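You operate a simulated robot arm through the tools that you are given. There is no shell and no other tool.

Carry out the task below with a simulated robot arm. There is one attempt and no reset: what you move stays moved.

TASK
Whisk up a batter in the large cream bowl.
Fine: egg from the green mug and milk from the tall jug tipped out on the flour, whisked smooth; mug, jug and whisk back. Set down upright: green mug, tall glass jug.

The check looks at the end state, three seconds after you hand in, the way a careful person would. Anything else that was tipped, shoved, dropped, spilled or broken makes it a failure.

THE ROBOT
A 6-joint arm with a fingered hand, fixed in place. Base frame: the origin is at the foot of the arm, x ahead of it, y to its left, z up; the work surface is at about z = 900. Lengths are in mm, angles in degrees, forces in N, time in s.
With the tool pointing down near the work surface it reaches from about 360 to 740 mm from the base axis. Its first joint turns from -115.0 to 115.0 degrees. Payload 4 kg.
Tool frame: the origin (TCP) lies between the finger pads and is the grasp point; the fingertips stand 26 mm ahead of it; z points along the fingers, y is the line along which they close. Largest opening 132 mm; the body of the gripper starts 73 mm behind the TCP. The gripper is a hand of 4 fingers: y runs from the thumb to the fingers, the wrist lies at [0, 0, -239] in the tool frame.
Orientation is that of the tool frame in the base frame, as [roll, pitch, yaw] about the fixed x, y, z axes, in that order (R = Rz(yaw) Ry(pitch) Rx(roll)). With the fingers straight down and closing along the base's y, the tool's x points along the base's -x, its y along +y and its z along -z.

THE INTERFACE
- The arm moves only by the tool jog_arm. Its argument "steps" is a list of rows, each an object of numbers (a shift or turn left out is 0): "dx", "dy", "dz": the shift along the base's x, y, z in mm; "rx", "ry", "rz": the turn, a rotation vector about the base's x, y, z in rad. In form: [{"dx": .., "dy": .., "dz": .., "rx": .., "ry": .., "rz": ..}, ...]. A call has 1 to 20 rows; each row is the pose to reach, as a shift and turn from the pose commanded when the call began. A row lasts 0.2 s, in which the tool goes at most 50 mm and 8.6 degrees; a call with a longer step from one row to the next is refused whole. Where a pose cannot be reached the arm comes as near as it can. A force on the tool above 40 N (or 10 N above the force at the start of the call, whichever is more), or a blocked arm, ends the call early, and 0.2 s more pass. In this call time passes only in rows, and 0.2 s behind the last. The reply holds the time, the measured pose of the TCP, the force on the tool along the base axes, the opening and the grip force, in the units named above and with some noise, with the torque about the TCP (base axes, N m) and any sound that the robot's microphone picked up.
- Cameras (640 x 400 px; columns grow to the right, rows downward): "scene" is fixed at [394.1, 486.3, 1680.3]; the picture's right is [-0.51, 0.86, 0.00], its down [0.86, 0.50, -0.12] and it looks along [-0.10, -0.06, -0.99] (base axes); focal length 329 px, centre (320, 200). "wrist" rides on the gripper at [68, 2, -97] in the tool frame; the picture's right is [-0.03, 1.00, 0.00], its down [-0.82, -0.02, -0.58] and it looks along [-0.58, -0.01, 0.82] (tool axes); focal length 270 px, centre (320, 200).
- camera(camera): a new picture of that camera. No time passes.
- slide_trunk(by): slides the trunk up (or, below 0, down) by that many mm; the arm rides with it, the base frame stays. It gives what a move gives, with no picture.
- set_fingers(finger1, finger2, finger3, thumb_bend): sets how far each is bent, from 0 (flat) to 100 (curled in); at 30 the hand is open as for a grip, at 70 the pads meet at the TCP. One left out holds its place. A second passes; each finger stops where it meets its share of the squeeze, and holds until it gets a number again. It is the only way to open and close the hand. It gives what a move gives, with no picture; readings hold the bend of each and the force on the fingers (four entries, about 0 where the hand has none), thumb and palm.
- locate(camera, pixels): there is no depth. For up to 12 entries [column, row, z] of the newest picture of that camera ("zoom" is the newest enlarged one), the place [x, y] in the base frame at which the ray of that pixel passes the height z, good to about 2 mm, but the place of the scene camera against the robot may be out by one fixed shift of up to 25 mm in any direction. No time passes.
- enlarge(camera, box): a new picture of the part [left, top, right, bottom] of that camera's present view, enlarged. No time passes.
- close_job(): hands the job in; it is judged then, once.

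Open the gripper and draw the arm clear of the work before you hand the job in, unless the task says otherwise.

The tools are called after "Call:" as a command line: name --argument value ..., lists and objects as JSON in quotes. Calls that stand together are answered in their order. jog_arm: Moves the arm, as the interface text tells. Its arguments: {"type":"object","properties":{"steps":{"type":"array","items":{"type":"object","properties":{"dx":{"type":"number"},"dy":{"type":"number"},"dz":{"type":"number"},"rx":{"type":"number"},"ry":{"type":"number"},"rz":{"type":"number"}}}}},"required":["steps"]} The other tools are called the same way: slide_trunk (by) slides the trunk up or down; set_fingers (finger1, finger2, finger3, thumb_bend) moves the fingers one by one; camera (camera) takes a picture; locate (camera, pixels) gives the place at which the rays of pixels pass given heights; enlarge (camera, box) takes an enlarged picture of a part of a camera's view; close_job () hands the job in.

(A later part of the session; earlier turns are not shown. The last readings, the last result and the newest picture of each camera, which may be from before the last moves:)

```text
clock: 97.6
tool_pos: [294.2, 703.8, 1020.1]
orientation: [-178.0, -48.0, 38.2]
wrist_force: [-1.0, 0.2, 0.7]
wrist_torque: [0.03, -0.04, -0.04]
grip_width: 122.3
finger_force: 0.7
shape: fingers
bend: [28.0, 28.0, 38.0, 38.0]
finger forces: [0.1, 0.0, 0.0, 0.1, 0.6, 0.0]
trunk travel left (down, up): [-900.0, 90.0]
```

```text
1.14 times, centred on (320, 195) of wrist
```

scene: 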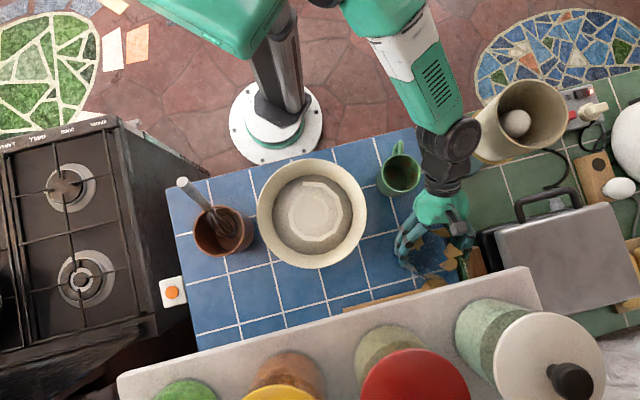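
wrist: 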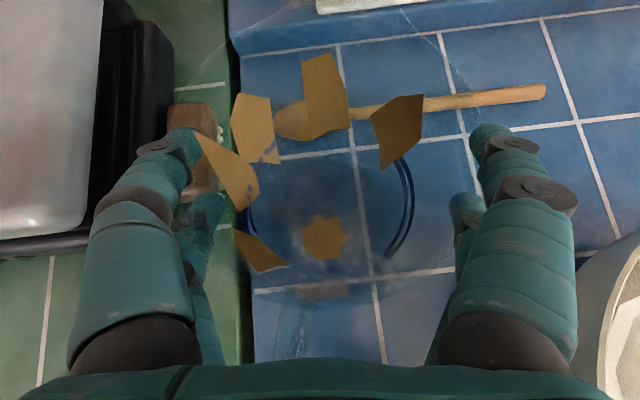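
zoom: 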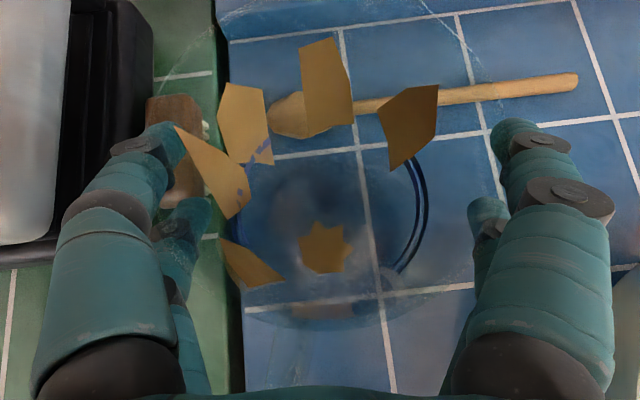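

The jug slid back ~12 mm to the left on release; it stands upright, still ~30 mm inside the counter's edge and within ~13 mm of its original spot. I open the thumb side slightly more so nothing touches.

Call:
set_fingers --finger3 32 --thumb_bend 32

Call:
enlarge --camera "wrist" --box '[140, 20, 500, 370]'

```text
clock: 98.6
tool_pos: [293.3, 704.7, 1019.9]
orientation: [-178.0, -48.1, 38.0]
wrist_force: [0.6, 0.6, 0.5]
wrist_torque: [-0.03, -0.02, -0.02]
grip_width: 131.7
finger_force: 0.0
shape: fingers
bend: [28.0, 28.0, 32.0, 32.0]
finger forces: [0.1, 0.1, 0.1, 0.0, 0.1, 0.0]
trunk travel left (down, up): [-900.0, 90.0]
```

```text
1.14 times, centred on (320, 195) of wrist
```

zoom: 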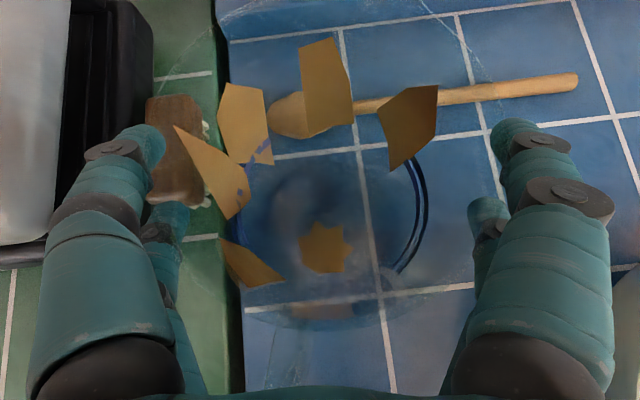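

All forces zero. I retreat along the approach line, watching forces.

Call:
jog_arm --steps '[{"dx": -4, "dy": -3.5, "dz": 5}, {"dx": -11, "dy": -9.6, "dz": 13}, {"dx": -20, "dy": -17, "dz": 24}, {"dx": -31, "dy": -26, "dz": 37}, {"dx": -44, "dy": -38, "dz": 53}, {"dx": -58, "dy": -50, "dz": 70}, {"dx": -72, "dy": -62, "dz": 88}]'

Call:
camera --camera "wrist"

Call:
camera --camera "scene"

```text
clock: 100.2
tool_pos: [221.3, 641.4, 1107.2]
orientation: [-177.9, -48.0, 38.0]
wrist_force: [0.3, -0.7, -0.7]
wrist_torque: [0.0, -0.03, 0.01]
grip_width: 131.4
finger_force: 0.0
shape: fingers
bend: [28.0, 28.0, 32.0, 32.0]
finger forces: [0.0, 0.0, 0.1, 0.1, 0.1, 0.0]
trunk travel left (down, up): [-900.0, 90.0]
```

```text
taken
```

wrist: 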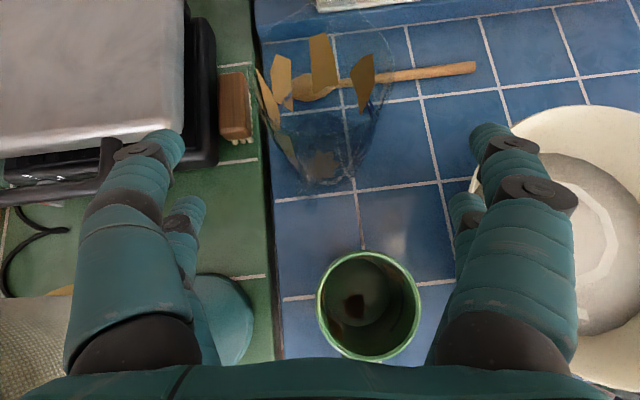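

```text
taken
```

scene: 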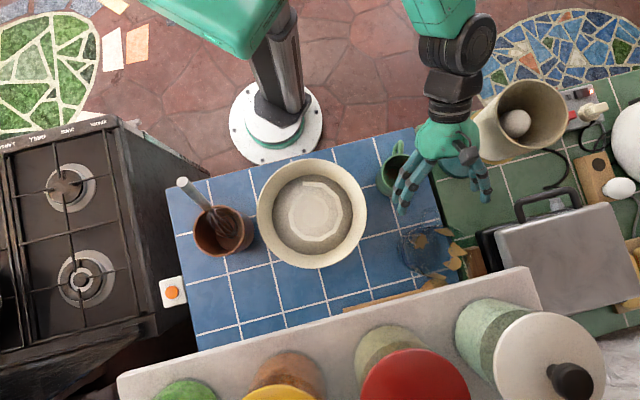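

Jug and mug are standing; the bowl holds the wet mix. Next the whisk: I move back over the bowl toward the whisk side with the open hand, yawing to 20°.

Call:
jog_arm --steps '[{"dx": 10, "dy": -20, "dz": 15, "rz": -0.03}, {"dx": 22, "dy": -42, "dz": 30, "rz": -0.07}, {"dx": 35, "dy": -65, "dz": 45, "rz": -0.11}, {"dx": 48, "dy": -88, "dz": 60, "rz": -0.15}, {"dx": 61, "dy": -111, "dz": 70, "rz": -0.19}, {"dx": 74, "dy": -134, "dz": 78, "rz": -0.23}, {"dx": 87, "dy": -157, "dz": 83, "rz": -0.27}, {"dx": 100, "dy": -180, "dz": 83, "rz": -0.31}, {"dx": 113, "dy": -200, "dz": 83, "rz": -0.345}, {"dx": 125, "dy": -213, "dz": 83, "rz": -0.366}]'

Call:
camera --camera "wrist"

Call:
enlarge --camera "scene" --box '[340, 130, 500, 300]'

```text
clock: 102.4
tool_pos: [349.2, 429.4, 1189.2]
orientation: [-177.9, -48.1, 17.0]
wrist_force: [0.3, -0.5, 0.2]
wrist_torque: [-0.04, -0.03, 0.03]
grip_width: 131.5
finger_force: 0.0
shape: fingers
bend: [28.0, 28.0, 32.0, 32.0]
finger forces: [0.1, 0.1, 0.0, 0.0, 0.0, 0.0]
trunk travel left (down, up): [-900.0, 90.0]
```

```text
taken
```

wrist: 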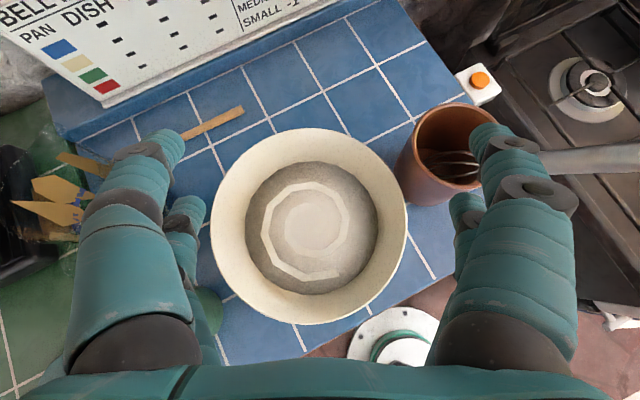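

```text
2.35 times, centred on (420, 215) of scene
```

zoom: 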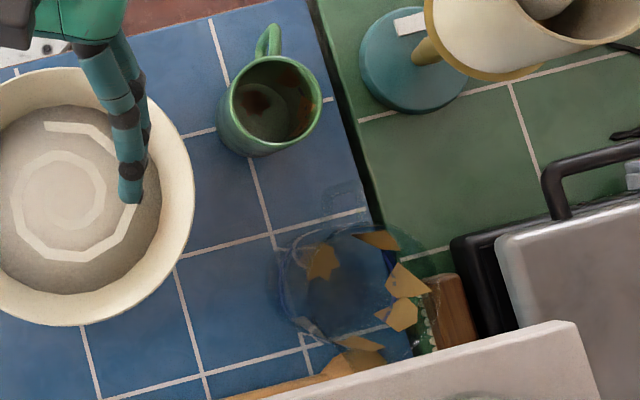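

The mix shows an unmixed swirl. I now yaw to −15° and level the hand to look at the whisk and crock from the bowl side, staying ~90 mm short of the handle.

Call:
jog_arm --steps '[{"dx": 0, "dy": -16, "dz": 2, "rx": 0.0028, "ry": -0.065, "rz": -0.1006}, {"dx": -1, "dy": -32, "dz": 4, "rx": 0.0057, "ry": -0.1299, "rz": -0.2012}, {"dx": -1, "dy": -48, "dz": 6, "rx": 0.0085, "ry": -0.1949, "rz": -0.3018}, {"dx": -2, "dy": -64, "dz": 8, "rx": 0.0113, "ry": -0.2599, "rz": -0.4023}, {"dx": -2, "dy": -80, "dz": 10, "rx": 0.0142, "ry": -0.3248, "rz": -0.5029}, {"dx": -2, "dy": -98, "dz": 10, "rx": 0.017, "ry": -0.3898, "rz": -0.6035}]'

Call:
camera --camera "wrist"

Call:
camera --camera "scene"

```text
clock: 103.8
tool_pos: [348.4, 333.5, 1200.3]
orientation: [-174.9, -70.0, -20.7]
wrist_force: [0.3, -0.3, -0.5]
wrist_torque: [0.02, -0.04, 0.02]
grip_width: 131.5
finger_force: 0.1
shape: fingers
bend: [28.0, 28.0, 32.0, 32.0]
finger forces: [0.0, 0.0, 0.0, 0.0, 0.0, 0.0]
trunk travel left (down, up): [-900.0, 90.0]
```

```text
taken
```

wrist: 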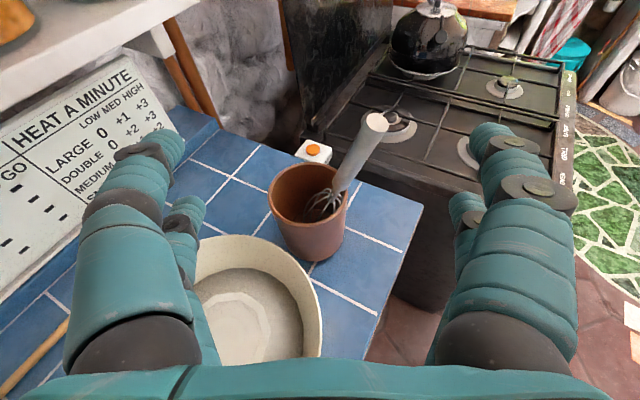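

```text
taken
```

scene: 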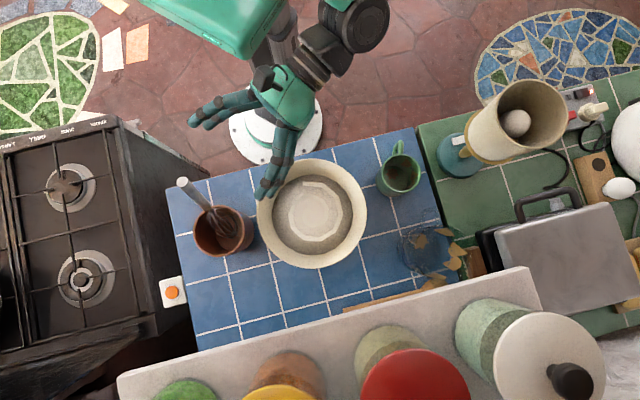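

Great view of whisk and crock. I enlarge.

Call:
enlarge --camera "wrist" --box '[240, 90, 420, 270]'

Call:
enlarge --camera "scene" --box '[160, 160, 270, 270]'

```text
2.22 times, centred on (330, 180) of wrist
```

zoom: 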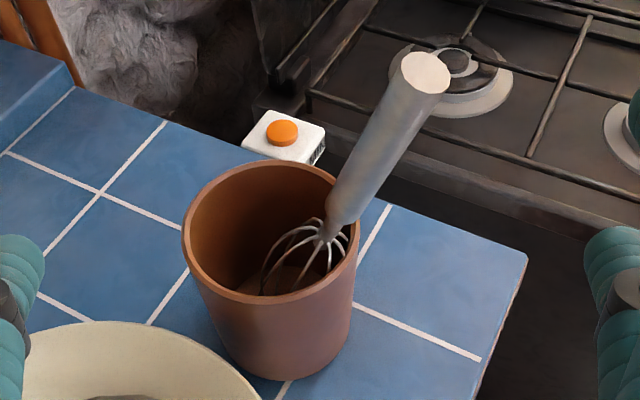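

```text
3.64 times, centred on (215, 215) of scene
```

zoom: 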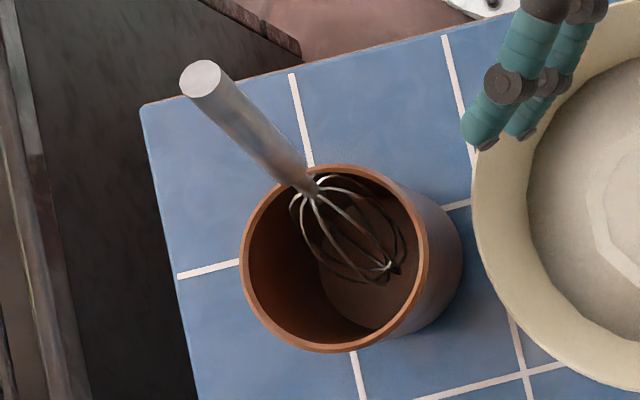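

I triangulate the handle tip (wrist px (377.7,122.4), scene px (182,181.5)), the handle's lower end and the crock rim.

Call:
locate --camera "wrist" --pixels '[[377.7, 122.4, 1150], [377.7, 122.4, 1130], [334.5, 192.6, 1030], [334.5, 192.6, 1010], [268.4, 193.5, 1000], [346, 198, 1000], [308.4, 163.4, 1000], [305.3, 225.9, 1000], [305.3, 261, 900], [308.4, 163.4, 1010], [305.3, 225.9, 1010]]'

Call:
locate --camera "scene" --pixels '[[182, 181.5, 1150], [182, 181.5, 1130], [212.8, 212.3, 1030], [212.8, 212.3, 1010], [193.6, 230, 1000], [245.3, 228.8, 1000], [221.9, 205.4, 1000], [217.8, 256.3, 1000], [234.3, 233.7, 920], [234.3, 233.7, 910]]'

```text
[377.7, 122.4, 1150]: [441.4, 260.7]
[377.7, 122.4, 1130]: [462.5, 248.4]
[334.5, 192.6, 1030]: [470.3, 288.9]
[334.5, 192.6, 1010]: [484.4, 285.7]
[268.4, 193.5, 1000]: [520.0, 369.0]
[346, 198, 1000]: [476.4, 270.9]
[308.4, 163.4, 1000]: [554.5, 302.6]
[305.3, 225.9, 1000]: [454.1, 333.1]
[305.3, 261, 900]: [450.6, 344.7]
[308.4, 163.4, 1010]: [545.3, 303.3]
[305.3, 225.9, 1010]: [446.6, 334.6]
```

```text
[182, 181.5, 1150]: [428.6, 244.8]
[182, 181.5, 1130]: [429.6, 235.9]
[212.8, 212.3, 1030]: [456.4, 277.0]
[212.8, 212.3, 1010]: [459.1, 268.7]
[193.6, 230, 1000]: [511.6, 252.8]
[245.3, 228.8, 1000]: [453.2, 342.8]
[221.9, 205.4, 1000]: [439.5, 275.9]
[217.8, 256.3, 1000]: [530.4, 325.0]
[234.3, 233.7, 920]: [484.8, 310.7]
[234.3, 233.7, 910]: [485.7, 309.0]
```

Geometry: handle tip (441,261,1151), lower end (468,291.5,1033) → leaning 19° toward 228°, diameter ≈18; crock rim centre (492,320) z≈1010. I set the hand level (β≈0, pointing −15°, rolled ≈17° to match the lean), with fingers pre-closed, still away from the whisk.

Call:
set_fingers --finger1 42 --finger2 42 --finger3 42 --thumb_bend 42

Call:
jog_arm --steps '[{"dy": -5, "rx": 0.0414, "ry": -0.1007, "rz": -0.0104}, {"dy": -10, "rx": 0.0828, "ry": -0.2014, "rz": -0.0209}, {"dy": -15, "rx": 0.1242, "ry": -0.302, "rz": -0.0313}, {"dy": -20, "rx": 0.1656, "ry": -0.4027, "rz": -0.0417}]'

Call:
camera --camera "wrist"

Call:
camera --camera "scene"

```text
clock: 104.8
tool_pos: [347.8, 333.2, 1199.8]
orientation: [-174.8, -69.9, -20.7]
wrist_force: [0.5, 0.0, -0.7]
wrist_torque: [-0.01, -0.03, 0.01]
grip_width: 93.4
finger_force: 0.0
shape: fingers
bend: [42.0, 42.0, 42.0, 42.0]
finger forces: [0.0, 0.0, 0.1, 0.0, 0.0, 0.0]
trunk travel left (down, up): [-900.0, 90.0]
```

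```text
clock: 105.8
tool_pos: [346.2, 312.9, 1201.5]
orientation: [-89.9, -72.6, -104.9]
wrist_force: [0.5, 0.5, -0.1]
wrist_torque: [-0.01, -0.01, 0.0]
grip_width: 93.8
finger_force: 0.1
shape: fingers
bend: [42.0, 42.0, 42.0, 42.0]
finger forces: [0.0, 0.1, 0.2, 0.0, 0.1, 0.0]
trunk travel left (down, up): [-900.0, 90.0]
```

```text
taken
```

wrist: 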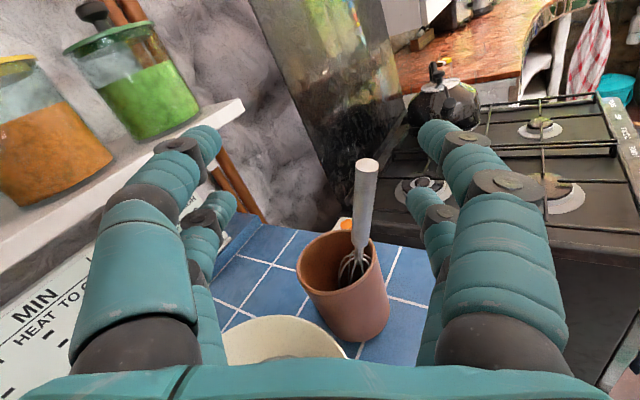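

```text
taken
```

scene: 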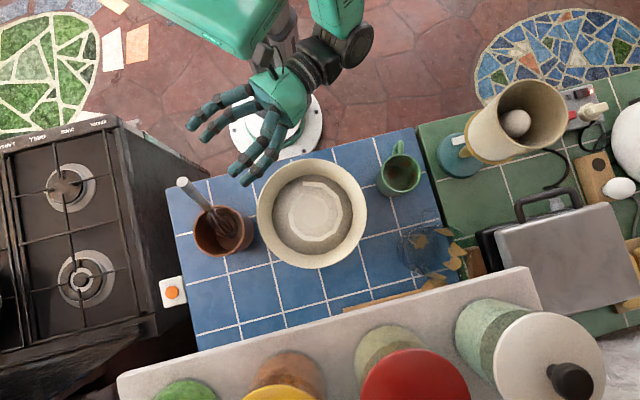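

The handle now appears parallel to the fingers' plane ((367,165)→(358,245)). I move to the pre-grasp point 80 mm short of the handle at z≈1104.

Call:
jog_arm --steps '[{"dx": 5, "dy": -4, "dz": -25}, {"dx": 12, "dy": -9, "dz": -50}, {"dx": 20, "dy": -14, "dz": -75}, {"dx": 27.5, "dy": -19.5, "dz": -97}]'

Call:
camera --camera "wrist"

Call:
camera --camera "scene"

```text
clock: 106.8
tool_pos: [375.4, 291.6, 1104.7]
orientation: [-90.3, -72.8, -104.6]
wrist_force: [0.0, 0.1, -0.1]
wrist_torque: [0.04, -0.01, -0.02]
grip_width: 93.6
finger_force: 0.0
shape: fingers
bend: [42.0, 42.0, 42.0, 42.0]
finger forces: [0.1, 0.0, 0.0, 0.1, 0.0, 0.0]
trunk travel left (down, up): [-900.0, 90.0]
```

```text
taken
```

wrist: 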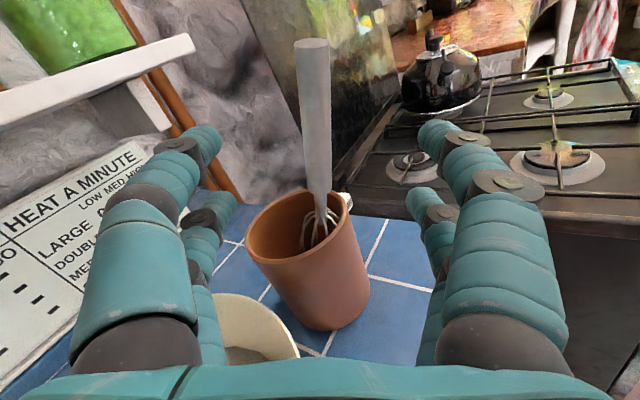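

```text
taken
```

scene: 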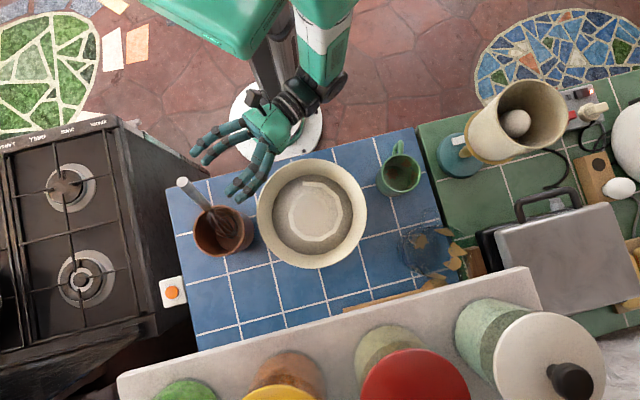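

The handle is at cols 312–318, about 2.5 mm left of the hand's centre. I advance 80 mm with that small correction.

Call:
jog_arm --steps '[{"dx": 15.6, "dy": -3.6, "dz": 0.2}, {"dx": 31.2, "dy": -7.2, "dz": 0.3}, {"dx": 46.8, "dy": -10.9, "dz": 0.4}, {"dx": 62.4, "dy": -14.5, "dz": 0.6}, {"dx": 74, "dy": -17.2, "dz": 0.7}]'

Call:
camera --camera "wrist"

Call:
enlarge --camera "scene" --box '[150, 130, 300, 270]'

```text
clock: 108.0
tool_pos: [446.3, 275.9, 1104.9]
orientation: [-90.3, -72.9, -104.6]
wrist_force: [0.4, 0.6, -0.3]
wrist_torque: [-0.01, 0.01, -0.02]
grip_width: 93.5
finger_force: 0.1
shape: fingers
bend: [42.0, 42.0, 42.0, 42.0]
finger forces: [0.1, 0.0, 0.0, 0.1, 0.1, 0.1]
trunk travel left (down, up): [-900.0, 90.0]
```

```text
taken
```

wrist: 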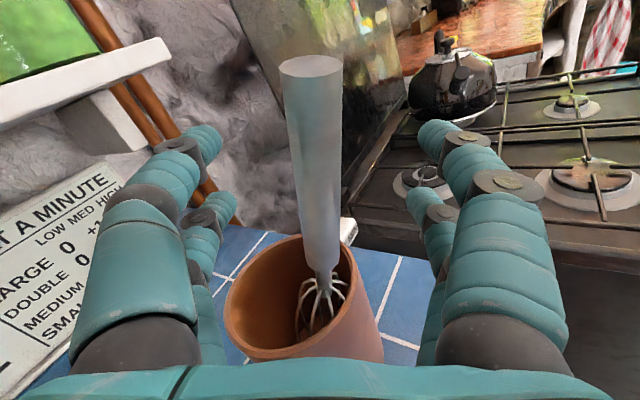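

```text
2.86 times, centred on (225, 200) of scene
```

zoom: 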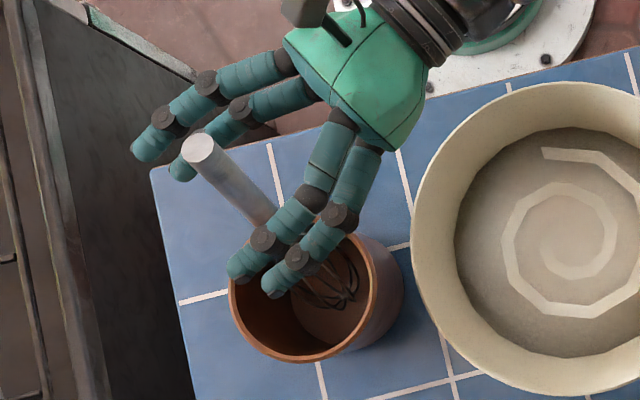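

The handle stands between the digits, ~6 mm ahead of the TCP. I advance 4 mm and close.

Call:
jog_arm --steps '[{"dx": 3.9, "dy": -1, "dz": 0}]'

Call:
set_fingers --finger1 56 --finger2 56 --finger3 56 --thumb_bend 56

Call:
camera --camera "wrist"

```text
clock: 108.4
tool_pos: [450.4, 275.6, 1105.2]
orientation: [-90.1, -72.8, -104.6]
wrist_force: [-0.2, -0.1, 0.1]
wrist_torque: [-0.03, 0.01, 0.02]
grip_width: 93.6
finger_force: 0.0
shape: fingers
bend: [42.0, 42.0, 42.0, 42.0]
finger forces: [0.0, 0.0, 0.0, 0.0, 0.1, 0.0]
trunk travel left (down, up): [-900.0, 90.0]
```

```text
clock: 109.4
tool_pos: [451.1, 274.3, 1105.2]
orientation: [-90.2, -72.7, -104.7]
wrist_force: [0.1, -0.9, -0.5]
wrist_torque: [0.0, 0.03, -0.01]
grip_width: 46.2
finger_force: 0.1
shape: fingers
bend: [56.0, 56.0, 56.0, 56.0]
finger forces: [0.0, 0.1, 0.0, 0.0, 0.0, 0.1]
trunk travel left (down, up): [-900.0, 90.0]
```

```text
taken
```

wrist: 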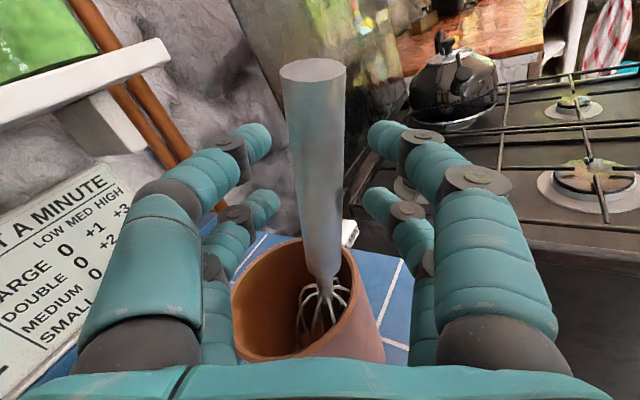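

Well centred. I close fully on the handle.

Call:
set_fingers --finger1 72 --finger2 72 --finger3 72 --thumb_bend 72

Call:
camera --camera "wrist"

Call:
enlarge --camera "scene" --box '[150, 130, 300, 270]'

```text
clock: 110.4
tool_pos: [449.9, 274.6, 1104.9]
orientation: [-90.2, -72.8, -104.8]
wrist_force: [0.7, -0.4, -0.7]
wrist_torque: [-0.02, -0.01, 0.01]
grip_width: 0.0
finger_force: 0.0
shape: fingers
bend: [71.0, 71.0, 71.0, 71.0]
finger forces: [0.0, 0.0, 0.1, 0.1, 0.1, 0.0]
trunk travel left (down, up): [-900.0, 90.0]
```

```text
taken
```

wrist: 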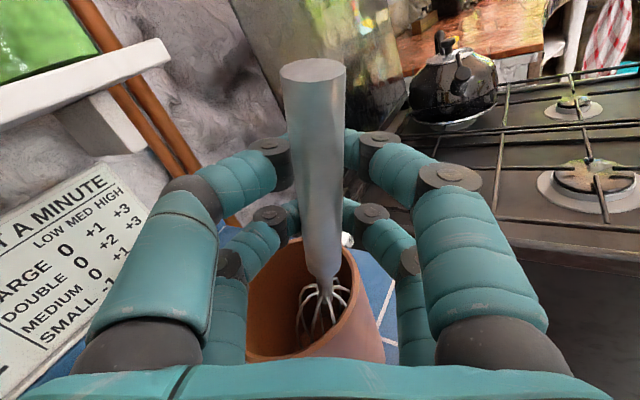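

```text
2.86 times, centred on (225, 200) of scene
```

zoom: 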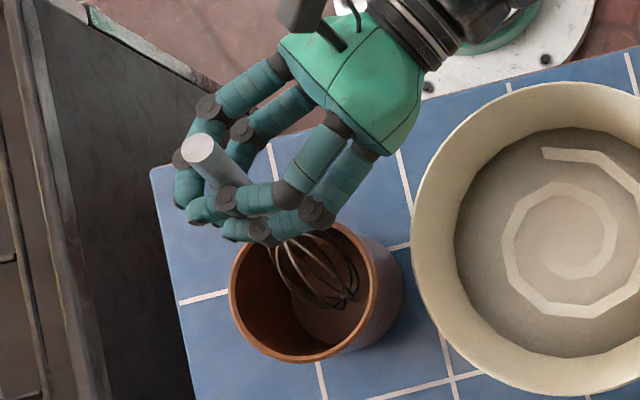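

The pads met (width 0, no force): the handle is enclosed nearer to the palm than the pads. I re-measure the tip (now px (313,70)) to get its depth.

Call:
locate --camera "wrist" --pixels '[[313, 70, 1150], [313, 70, 1140], [313, 70, 1160], [313, 70, 1170], [326, 275, 1035], [326, 275, 1050], [326, 275, 1020]]'

Call:
enlarge --camera "wrist" --box '[220, 40, 420, 320]'

```text
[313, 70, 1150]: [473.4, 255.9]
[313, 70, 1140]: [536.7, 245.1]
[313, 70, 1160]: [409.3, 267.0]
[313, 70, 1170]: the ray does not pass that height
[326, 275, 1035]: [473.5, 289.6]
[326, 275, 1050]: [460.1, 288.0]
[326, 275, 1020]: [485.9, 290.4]
```

```text
1.43 times, centred on (320, 180) of wrist
```

zoom: 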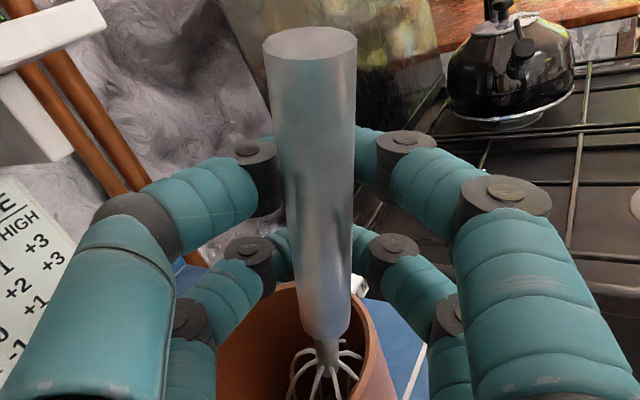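

The tip is at (437,262,1155) and ~20 mm thick; the curled tips meet ~20 mm ahead of the TCP, so the handle sits in the cage behind them. I reopen slightly, back up 13 mm so the handle is in the pads, and close again.

Call:
set_fingers --finger1 54 --finger2 54 --finger3 54 --thumb_bend 54

Call:
jog_arm --steps '[{"dx": -6.3, "dy": 1.7}, {"dx": -12.6, "dy": 3.3}]'

Call:
set_fingers --finger1 72 --finger2 72 --finger3 72 --thumb_bend 72

Call:
camera --camera "wrist"

```text
clock: 111.4
tool_pos: [451.8, 275.5, 1105.0]
orientation: [-90.2, -72.8, -104.8]
wrist_force: [-1.4, 0.4, -1.0]
wrist_torque: [0.03, -0.02, -0.01]
grip_width: 51.6
finger_force: 0.0
shape: fingers
bend: [54.0, 54.0, 54.0, 54.0]
finger forces: [0.1, 0.1, 0.1, 0.0, 0.0, 0.0]
trunk travel left (down, up): [-900.0, 90.0]
```

```text
clock: 112.0
tool_pos: [439.2, 277.1, 1105.4]
orientation: [-90.1, -72.9, -104.8]
wrist_force: [-0.2, -0.7, -0.1]
wrist_torque: [0.01, -0.01, -0.01]
grip_width: 51.6
finger_force: 0.0
shape: fingers
bend: [54.0, 54.0, 54.0, 54.0]
finger forces: [0.0, 0.0, 0.1, 0.0, 0.0, 0.0]
trunk travel left (down, up): [-900.0, 90.0]
```

```text
clock: 113.0
tool_pos: [439.7, 277.5, 1106.2]
orientation: [-90.2, -72.9, -104.7]
wrist_force: [-0.5, -0.2, -0.4]
wrist_torque: [0.01, 0.02, 0.01]
grip_width: 0.0
finger_force: 0.0
shape: fingers
bend: [71.0, 71.0, 71.0, 71.0]
finger forces: [0.0, 0.0, 0.1, 0.1, 0.0, 0.1]
trunk travel left (down, up): [-900.0, 90.0]
```

```text
taken
```

wrist: 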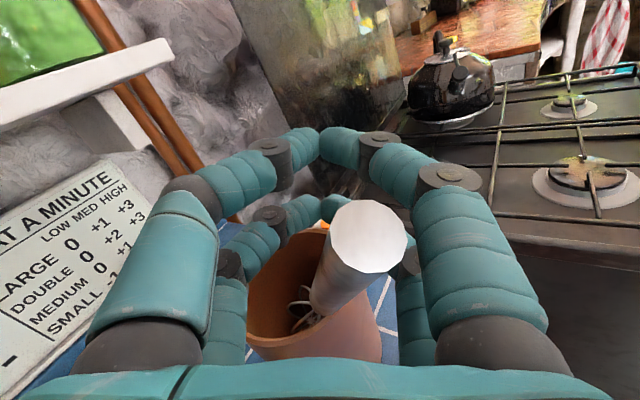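

The curling fingers drew the handle toward the palm instead of pinching it. Let me look at the situation.

Call:
enlarge --camera "scene" --box '[150, 130, 300, 270]'

Call:
enlarge --camera "wrist" --box '[200, 100, 460, 380]'

```text
2.86 times, centred on (225, 200) of scene
```

zoom: 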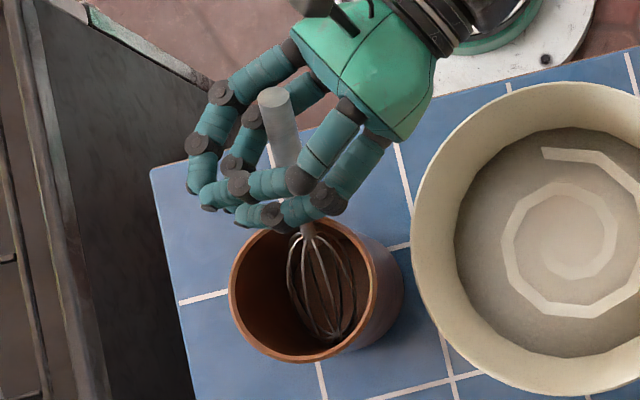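

```text
1.43 times, centred on (330, 240) of wrist
```

zoom: 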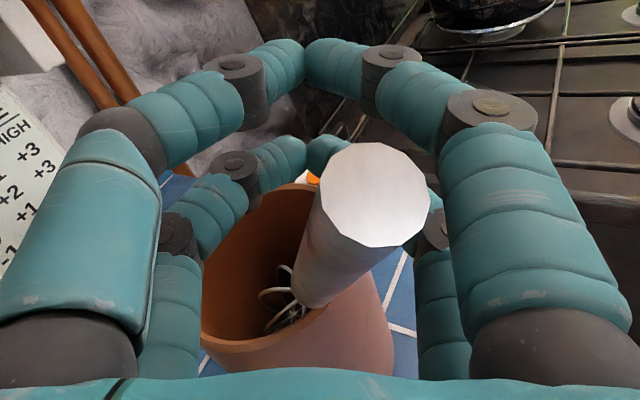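

The opposed tips meet first and cage the 20 mm handle rather than pinch it. I reopen, look at how the whisk settles, and then try a different finger strategy.

Call:
set_fingers --finger1 42 --finger2 42 --finger3 42 --thumb_bend 42

Call:
camera --camera "wrist"

Call:
enlarge --camera "scene" --box '[150, 130, 300, 270]'

```text
clock: 114.0
tool_pos: [438.2, 277.4, 1104.8]
orientation: [-90.2, -72.9, -104.6]
wrist_force: [0.6, 0.4, 0.1]
wrist_torque: [0.01, -0.04, 0.01]
grip_width: 92.4
finger_force: 0.2
shape: fingers
bend: [42.0, 42.0, 42.0, 42.0]
finger forces: [0.0, 0.0, 0.1, 0.0, 0.0, 0.0]
trunk travel left (down, up): [-900.0, 90.0]
```

```text
taken
```

wrist: 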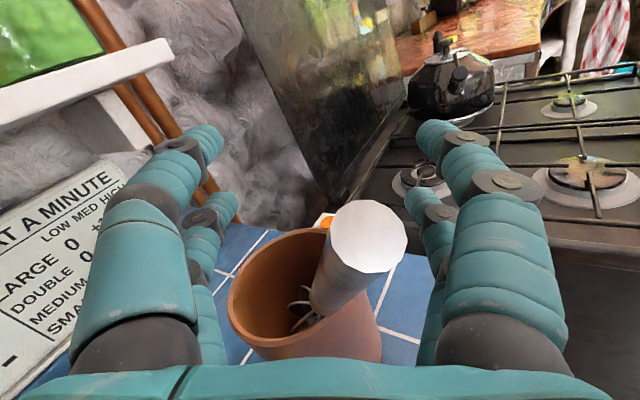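

```text
2.86 times, centred on (225, 200) of scene
```

zoom: 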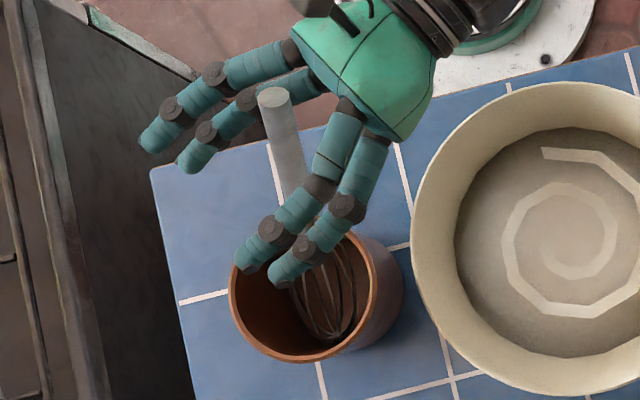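

The whisk settled leaning toward the robot (tip at wrist px (367,238), scene px (209,165)). I triangulate its new position.

Call:
locate --camera "wrist" --pixels '[[367, 238, 1150], [367, 238, 1140], [367, 238, 1130], [367, 238, 1120], [325, 310, 1040], [325, 310, 1020]]'

Call:
locate --camera "scene" --pixels '[[208.8, 164.5, 1150], [208.8, 164.5, 1140], [208.8, 164.5, 1130], [208.8, 164.5, 1120], [231, 248, 910]]'

```text
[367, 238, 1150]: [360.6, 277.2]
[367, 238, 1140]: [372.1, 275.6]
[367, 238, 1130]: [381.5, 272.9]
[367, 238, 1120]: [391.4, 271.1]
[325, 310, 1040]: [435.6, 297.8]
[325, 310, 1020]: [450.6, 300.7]
```

```text
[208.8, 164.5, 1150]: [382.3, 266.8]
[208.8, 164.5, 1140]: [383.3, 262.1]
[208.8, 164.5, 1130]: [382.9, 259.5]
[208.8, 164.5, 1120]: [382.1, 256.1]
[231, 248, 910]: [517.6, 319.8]
```

The whisk now runs from (527,336,910) to tip (392,272,1121), leaning 35° toward 205°. I retreat the hand straight back to free space and test how the fingers curl individually.

Call:
jog_arm --steps '[{"dx": -10, "dy": 2.6}, {"dx": -25, "dy": 6.6}, {"dx": -45, "dy": 12}, {"dx": -65, "dy": 17}, {"dx": -85, "dy": 22.5}, {"dx": -95, "dy": 25, "dz": 20}, {"dx": -100, "dy": 27, "dz": 50}]'

Call:
set_fingers --finger1 100 --finger2 100 --finger3 30 --thumb_bend 30

Call:
camera --camera "wrist"

Call:
enlarge --camera "scene" --box '[150, 110, 310, 270]'

```text
clock: 115.6
tool_pos: [339.2, 304.1, 1157.4]
orientation: [-90.2, -72.8, -104.6]
wrist_force: [0.8, -0.2, 0.0]
wrist_torque: [-0.02, 0.0, 0.03]
grip_width: 92.6
finger_force: 0.1
shape: fingers
bend: [42.0, 42.0, 42.0, 42.0]
finger forces: [0.0, 0.1, 0.0, 0.0, 0.0, 0.1]
trunk travel left (down, up): [-900.0, 90.0]
```

```text
clock: 116.6
tool_pos: [338.7, 303.5, 1157.0]
orientation: [-90.2, -72.8, -104.7]
wrist_force: [0.0, -0.9, -0.3]
wrist_torque: [0.02, 0.04, 0.01]
grip_width: 56.8
finger_force: 0.0
shape: fingers
bend: [100.0, 100.0, 30.0, 30.0]
finger forces: [0.1, 0.0, 0.0, 0.1, 0.0, 0.1]
trunk travel left (down, up): [-900.0, 90.0]
```

```text
taken
```

wrist: 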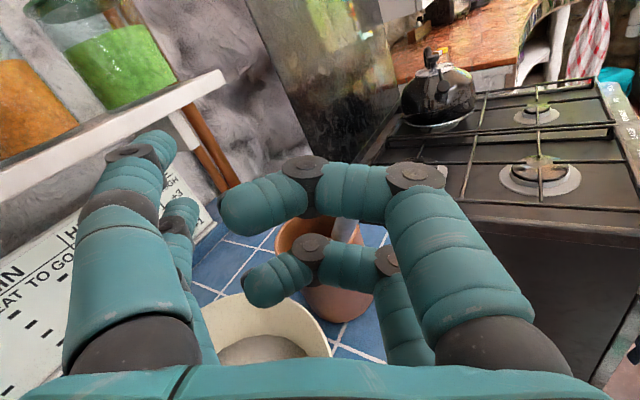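

```text
2.50 times, centred on (230, 190) of scene
```

zoom: 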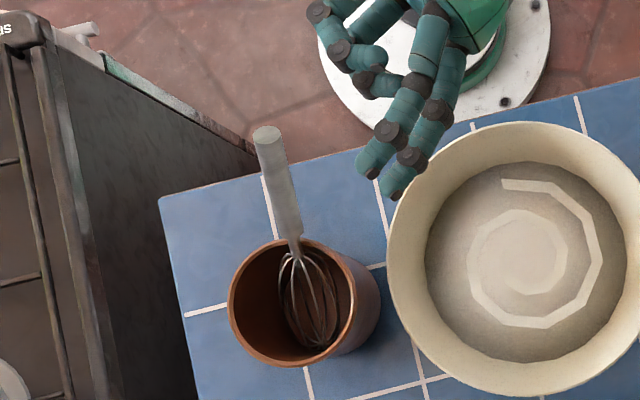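

At full curl a finger's tip ends at about y −28, z −34 in the tool frame, so I can pinch the handle between the curled right fingers and the straight left fingers. I open the hand, match the whisk's new lean with 7.5° more roll, and go to a pre-grasp 95 mm short.

Call:
set_fingers --finger1 32 --finger2 32 --finger3 34 --thumb_bend 34

Call:
jog_arm --steps '[{"dx": 1, "dy": -4, "dz": -20, "rx": 0.03, "ry": -0.008}, {"dx": 3, "dy": -8, "dz": -40, "rx": 0.06, "ry": -0.016}, {"dx": 4, "dy": -12, "dz": -60, "rx": 0.095, "ry": -0.025}, {"dx": 5.5, "dy": -15.7, "dz": -79, "rx": 0.1267, "ry": -0.0335}]'

Call:
camera --camera "wrist"

Call:
camera --camera "scene"

```text
clock: 117.6
tool_pos: [338.6, 303.2, 1156.5]
orientation: [-90.2, -72.8, -104.7]
wrist_force: [0.6, 0.3, -0.4]
wrist_torque: [-0.01, 0.01, 0.03]
grip_width: 123.1
finger_force: 0.1
shape: fingers
bend: [32.0, 32.0, 34.0, 34.0]
finger forces: [0.0, 0.1, 0.0, 0.0, 0.1, 0.1]
trunk travel left (down, up): [-900.0, 90.0]
```

```text
clock: 118.6
tool_pos: [343.5, 287.1, 1076.3]
orientation: [-90.2, -65.3, -104.7]
wrist_force: [0.2, 0.3, 0.4]
wrist_torque: [-0.01, 0.01, 0.04]
grip_width: 123.1
finger_force: 0.0
shape: fingers
bend: [32.0, 32.0, 34.0, 34.0]
finger forces: [0.0, 0.0, 0.1, 0.0, 0.1, 0.0]
trunk travel left (down, up): [-900.0, 90.0]
```

```text
taken
```

wrist: 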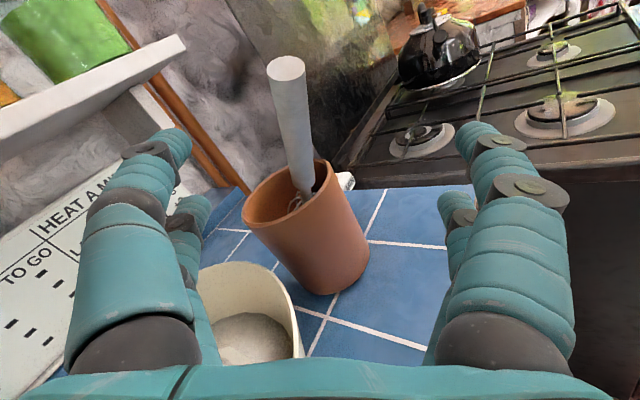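

```text
taken
```

scene: 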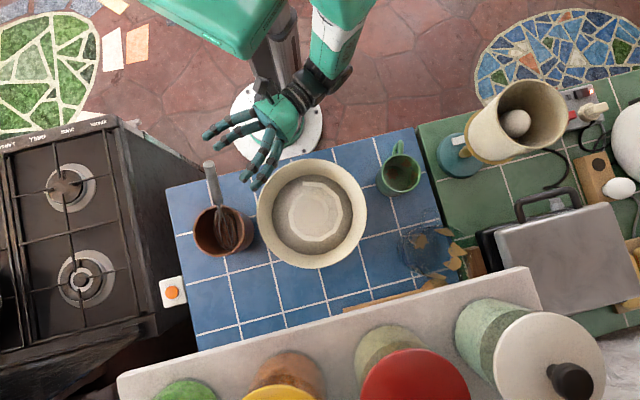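

Handle at cols 286–303, i.e. ~16 mm left of centre as planned. I advance 95 mm along the pointing direction.

Call:
jog_arm --steps '[{"dx": 18, "dy": -4.8}, {"dx": 36, "dy": -9.6}, {"dx": 54, "dy": -14.5}, {"dx": 70, "dy": -18.8}, {"dx": 82, "dy": -22}, {"dx": 91.8, "dy": -24.6}]'

Call:
camera --camera "wrist"

Call:
enlarge --camera "scene" --box '[150, 130, 300, 270]'

```text
clock: 120.0
tool_pos: [435.0, 264.1, 1076.4]
orientation: [-90.3, -65.3, -104.7]
wrist_force: [-0.2, -0.3, 0.4]
wrist_torque: [-0.01, -0.02, -0.01]
grip_width: 123.1
finger_force: 0.1
shape: fingers
bend: [32.0, 32.0, 34.0, 34.0]
finger forces: [0.0, 0.1, 0.0, 0.0, 0.0, 0.1]
trunk travel left (down, up): [-900.0, 90.0]
```

```text
taken
```

wrist: 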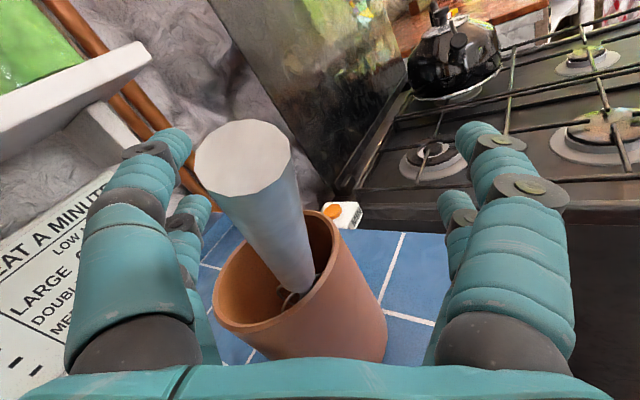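

```text
2.86 times, centred on (225, 200) of scene
```

zoom: 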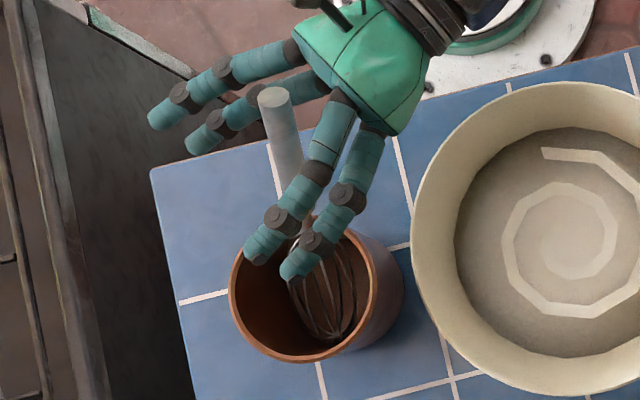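

The handle is inside the hand next to the left digits. I close only fingers 1 and 2 in steps to press it against the left ones.

Call:
set_fingers --finger1 75 --finger2 75

Call:
camera --camera "wrist"

Call:
set_fingers --finger1 90 --finger2 90

Call:
camera --camera "wrist"

```text
clock: 121.0
tool_pos: [435.1, 265.0, 1077.3]
orientation: [-90.2, -65.2, -104.7]
wrist_force: [-0.6, 0.2, -0.3]
wrist_torque: [-0.01, 0.0, 0.02]
grip_width: 52.5
finger_force: 0.0
shape: fingers
bend: [75.0, 75.0, 34.0, 34.0]
finger forces: [0.1, 0.0, 0.0, 0.0, 0.1, 0.0]
trunk travel left (down, up): [-900.0, 90.0]
```

```text
taken
```

wrist: 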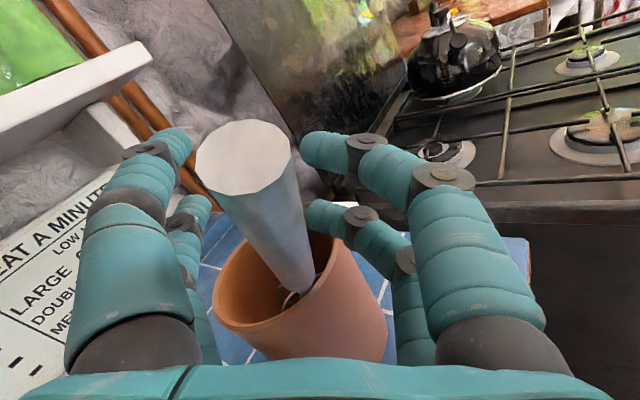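

```text
clock: 122.0
tool_pos: [435.1, 264.6, 1076.3]
orientation: [-90.3, -65.3, -104.7]
wrist_force: [0.6, 0.7, -0.3]
wrist_torque: [-0.03, 0.02, -0.08]
grip_width: 44.5
finger_force: 1.2
shape: fingers
bend: [90.0, 89.0, 34.0, 34.0]
finger forces: [0.1, 1.4, 0.0, 0.0, 0.6, 0.0]
trunk travel left (down, up): [-900.0, 90.0]
```

```text
taken
```

wrist: 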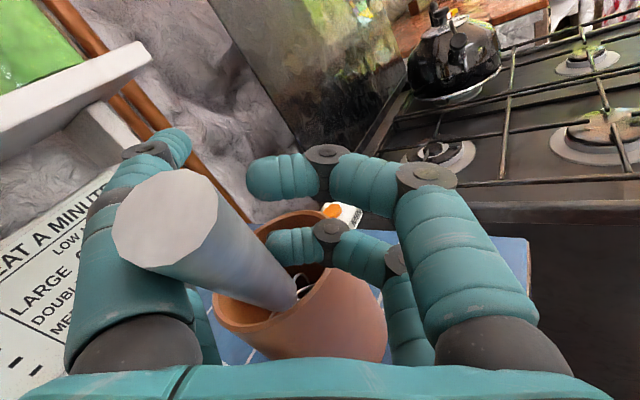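

The handle is now pressed between finger2 and the thumb (1.4 N/0.6 N). I close further.

Call:
set_fingers --finger1 100 --finger2 100

Call:
camera --camera "wrist"

Call:
enlarge --camera "scene" --box '[150, 130, 300, 270]'

```text
clock: 123.0
tool_pos: [435.7, 264.5, 1077.4]
orientation: [-90.2, -65.3, -104.8]
wrist_force: [3.2, -0.9, 0.3]
wrist_torque: [-0.15, -0.15, -0.18]
grip_width: 54.1
finger_force: 6.7
shape: fingers
bend: [100.0, 94.0, 34.0, 34.0]
finger forces: [0.1, 7.8, 0.1, 0.1, 4.9, 0.1]
trunk travel left (down, up): [-900.0, 90.0]
```

```text
taken
```

wrist: 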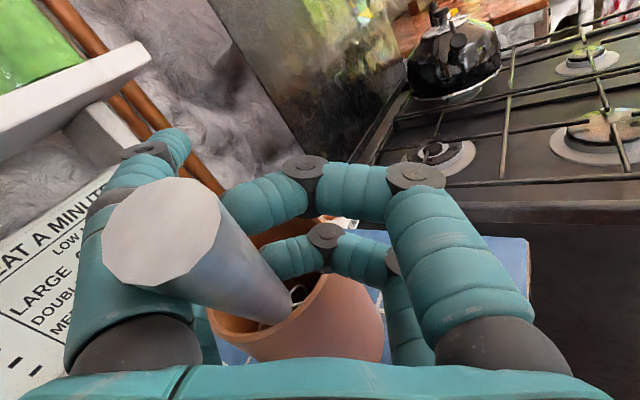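

```text
2.86 times, centred on (225, 200) of scene
```

zoom: 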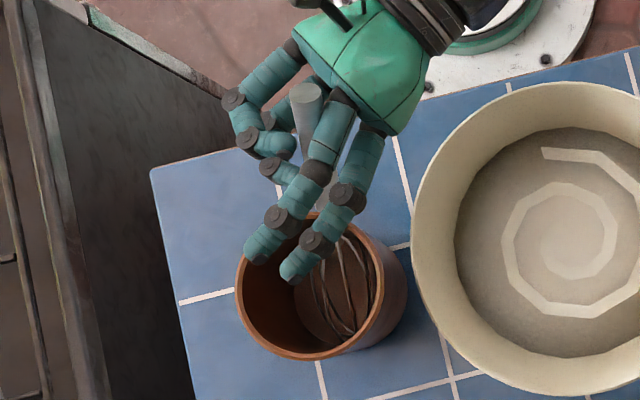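

Pressing like this loads the crock sideways, so I release it right away. A better idea: get the whisk to lean away from the robot, where the hand can approach perpendicular to the handle. First I release the pressure.

Call:
set_fingers --finger1 80 --finger2 80

Call:
camera --camera "wrist"

Call:
enlarge --camera "scene" --box '[150, 130, 300, 270]'

```text
clock: 124.0
tool_pos: [434.7, 264.2, 1077.2]
orientation: [-90.1, -65.4, -104.8]
wrist_force: [-0.9, -0.3, 0.8]
wrist_torque: [0.01, 0.04, 0.01]
grip_width: 46.3
finger_force: 0.0
shape: fingers
bend: [80.0, 80.0, 34.0, 34.0]
finger forces: [0.1, 0.1, 0.0, 0.0, 0.0, 0.0]
trunk travel left (down, up): [-900.0, 90.0]
```

```text
taken
```

wrist: 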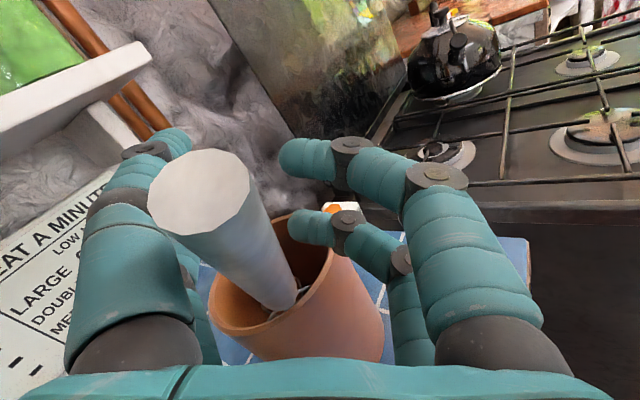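

```text
2.86 times, centred on (225, 200) of scene
```

zoom: 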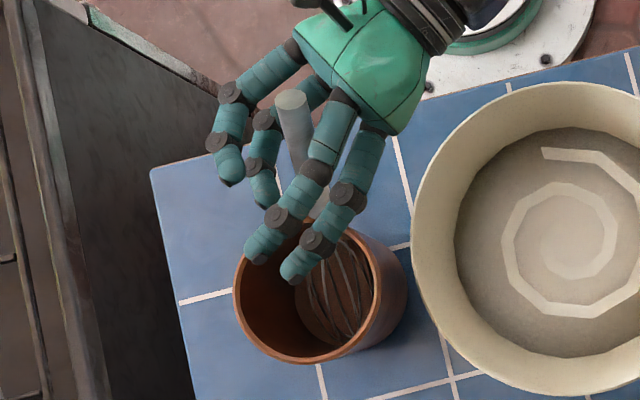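

Pressure is off; crock moved only ~2 mm. I now close all digits into a loose cage around the handle so I can guide it over to lean outward in a controlled way.

Call:
set_fingers --finger1 68 --finger2 68 --finger3 66 --thumb_bend 66

Call:
camera --camera "wrist"

Call:
enlarge --camera "scene" --box '[150, 130, 300, 270]'

```text
clock: 125.0
tool_pos: [436.7, 264.1, 1077.7]
orientation: [-90.2, -65.3, -104.7]
wrist_force: [0.7, 0.3, 1.0]
wrist_torque: [0.01, 0.03, -0.04]
grip_width: 10.2
finger_force: 0.3
shape: fingers
bend: [68.0, 68.0, 66.0, 66.0]
finger forces: [0.0, 0.0, 0.2, 0.0, 0.6, 0.1]
trunk travel left (down, up): [-900.0, 90.0]
```

```text
taken
```

wrist: 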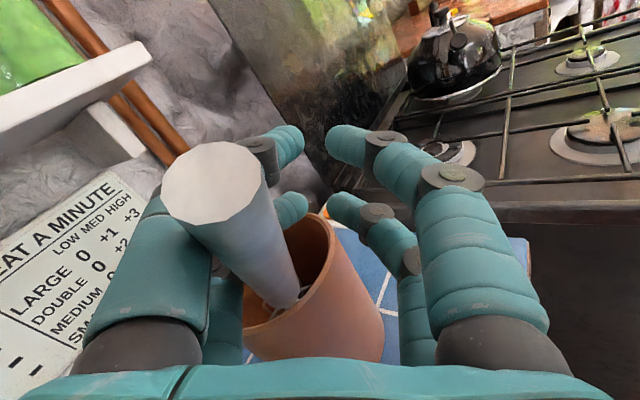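

```text
2.86 times, centred on (225, 200) of scene
```

zoom: 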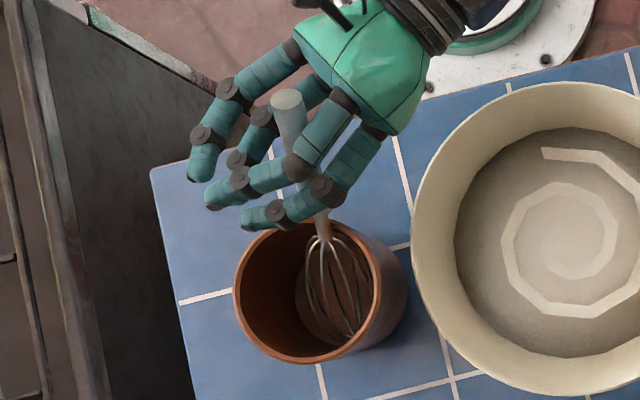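

The handle is loosely caged. I guide it outward (direction ≈25°) in small steps, watching force and pictures.

Call:
jog_arm --steps '[{"dx": 9, "dy": 4.2}, {"dx": 18, "dy": 8.4}, {"dx": 27, "dy": 12.7}, {"dx": 36, "dy": 17}, {"dx": 45, "dy": 21}]'

Call:
camera --camera "wrist"

Call:
enlarge --camera "scene" --box '[150, 130, 300, 270]'

```text
clock: 126.2
tool_pos: [480.9, 283.6, 1074.5]
orientation: [-90.2, -65.3, -104.7]
wrist_force: [-0.5, 0.1, 0.3]
wrist_torque: [-0.02, 0.02, 0.0]
grip_width: 10.0
finger_force: 0.1
shape: fingers
bend: [68.0, 68.0, 66.0, 66.0]
finger forces: [0.1, 0.1, 0.0, 0.0, 0.0, 0.0]
trunk travel left (down, up): [-900.0, 90.0]
```

```text
taken
```

wrist: 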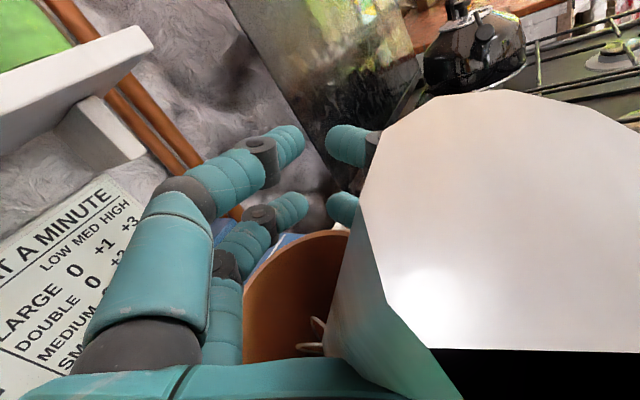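

```text
2.86 times, centred on (225, 200) of scene
```

zoom: 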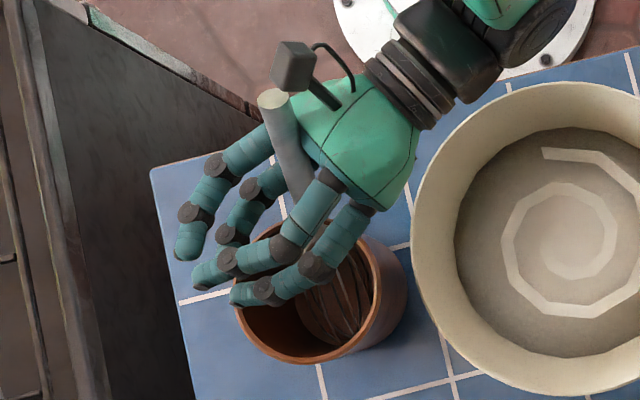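

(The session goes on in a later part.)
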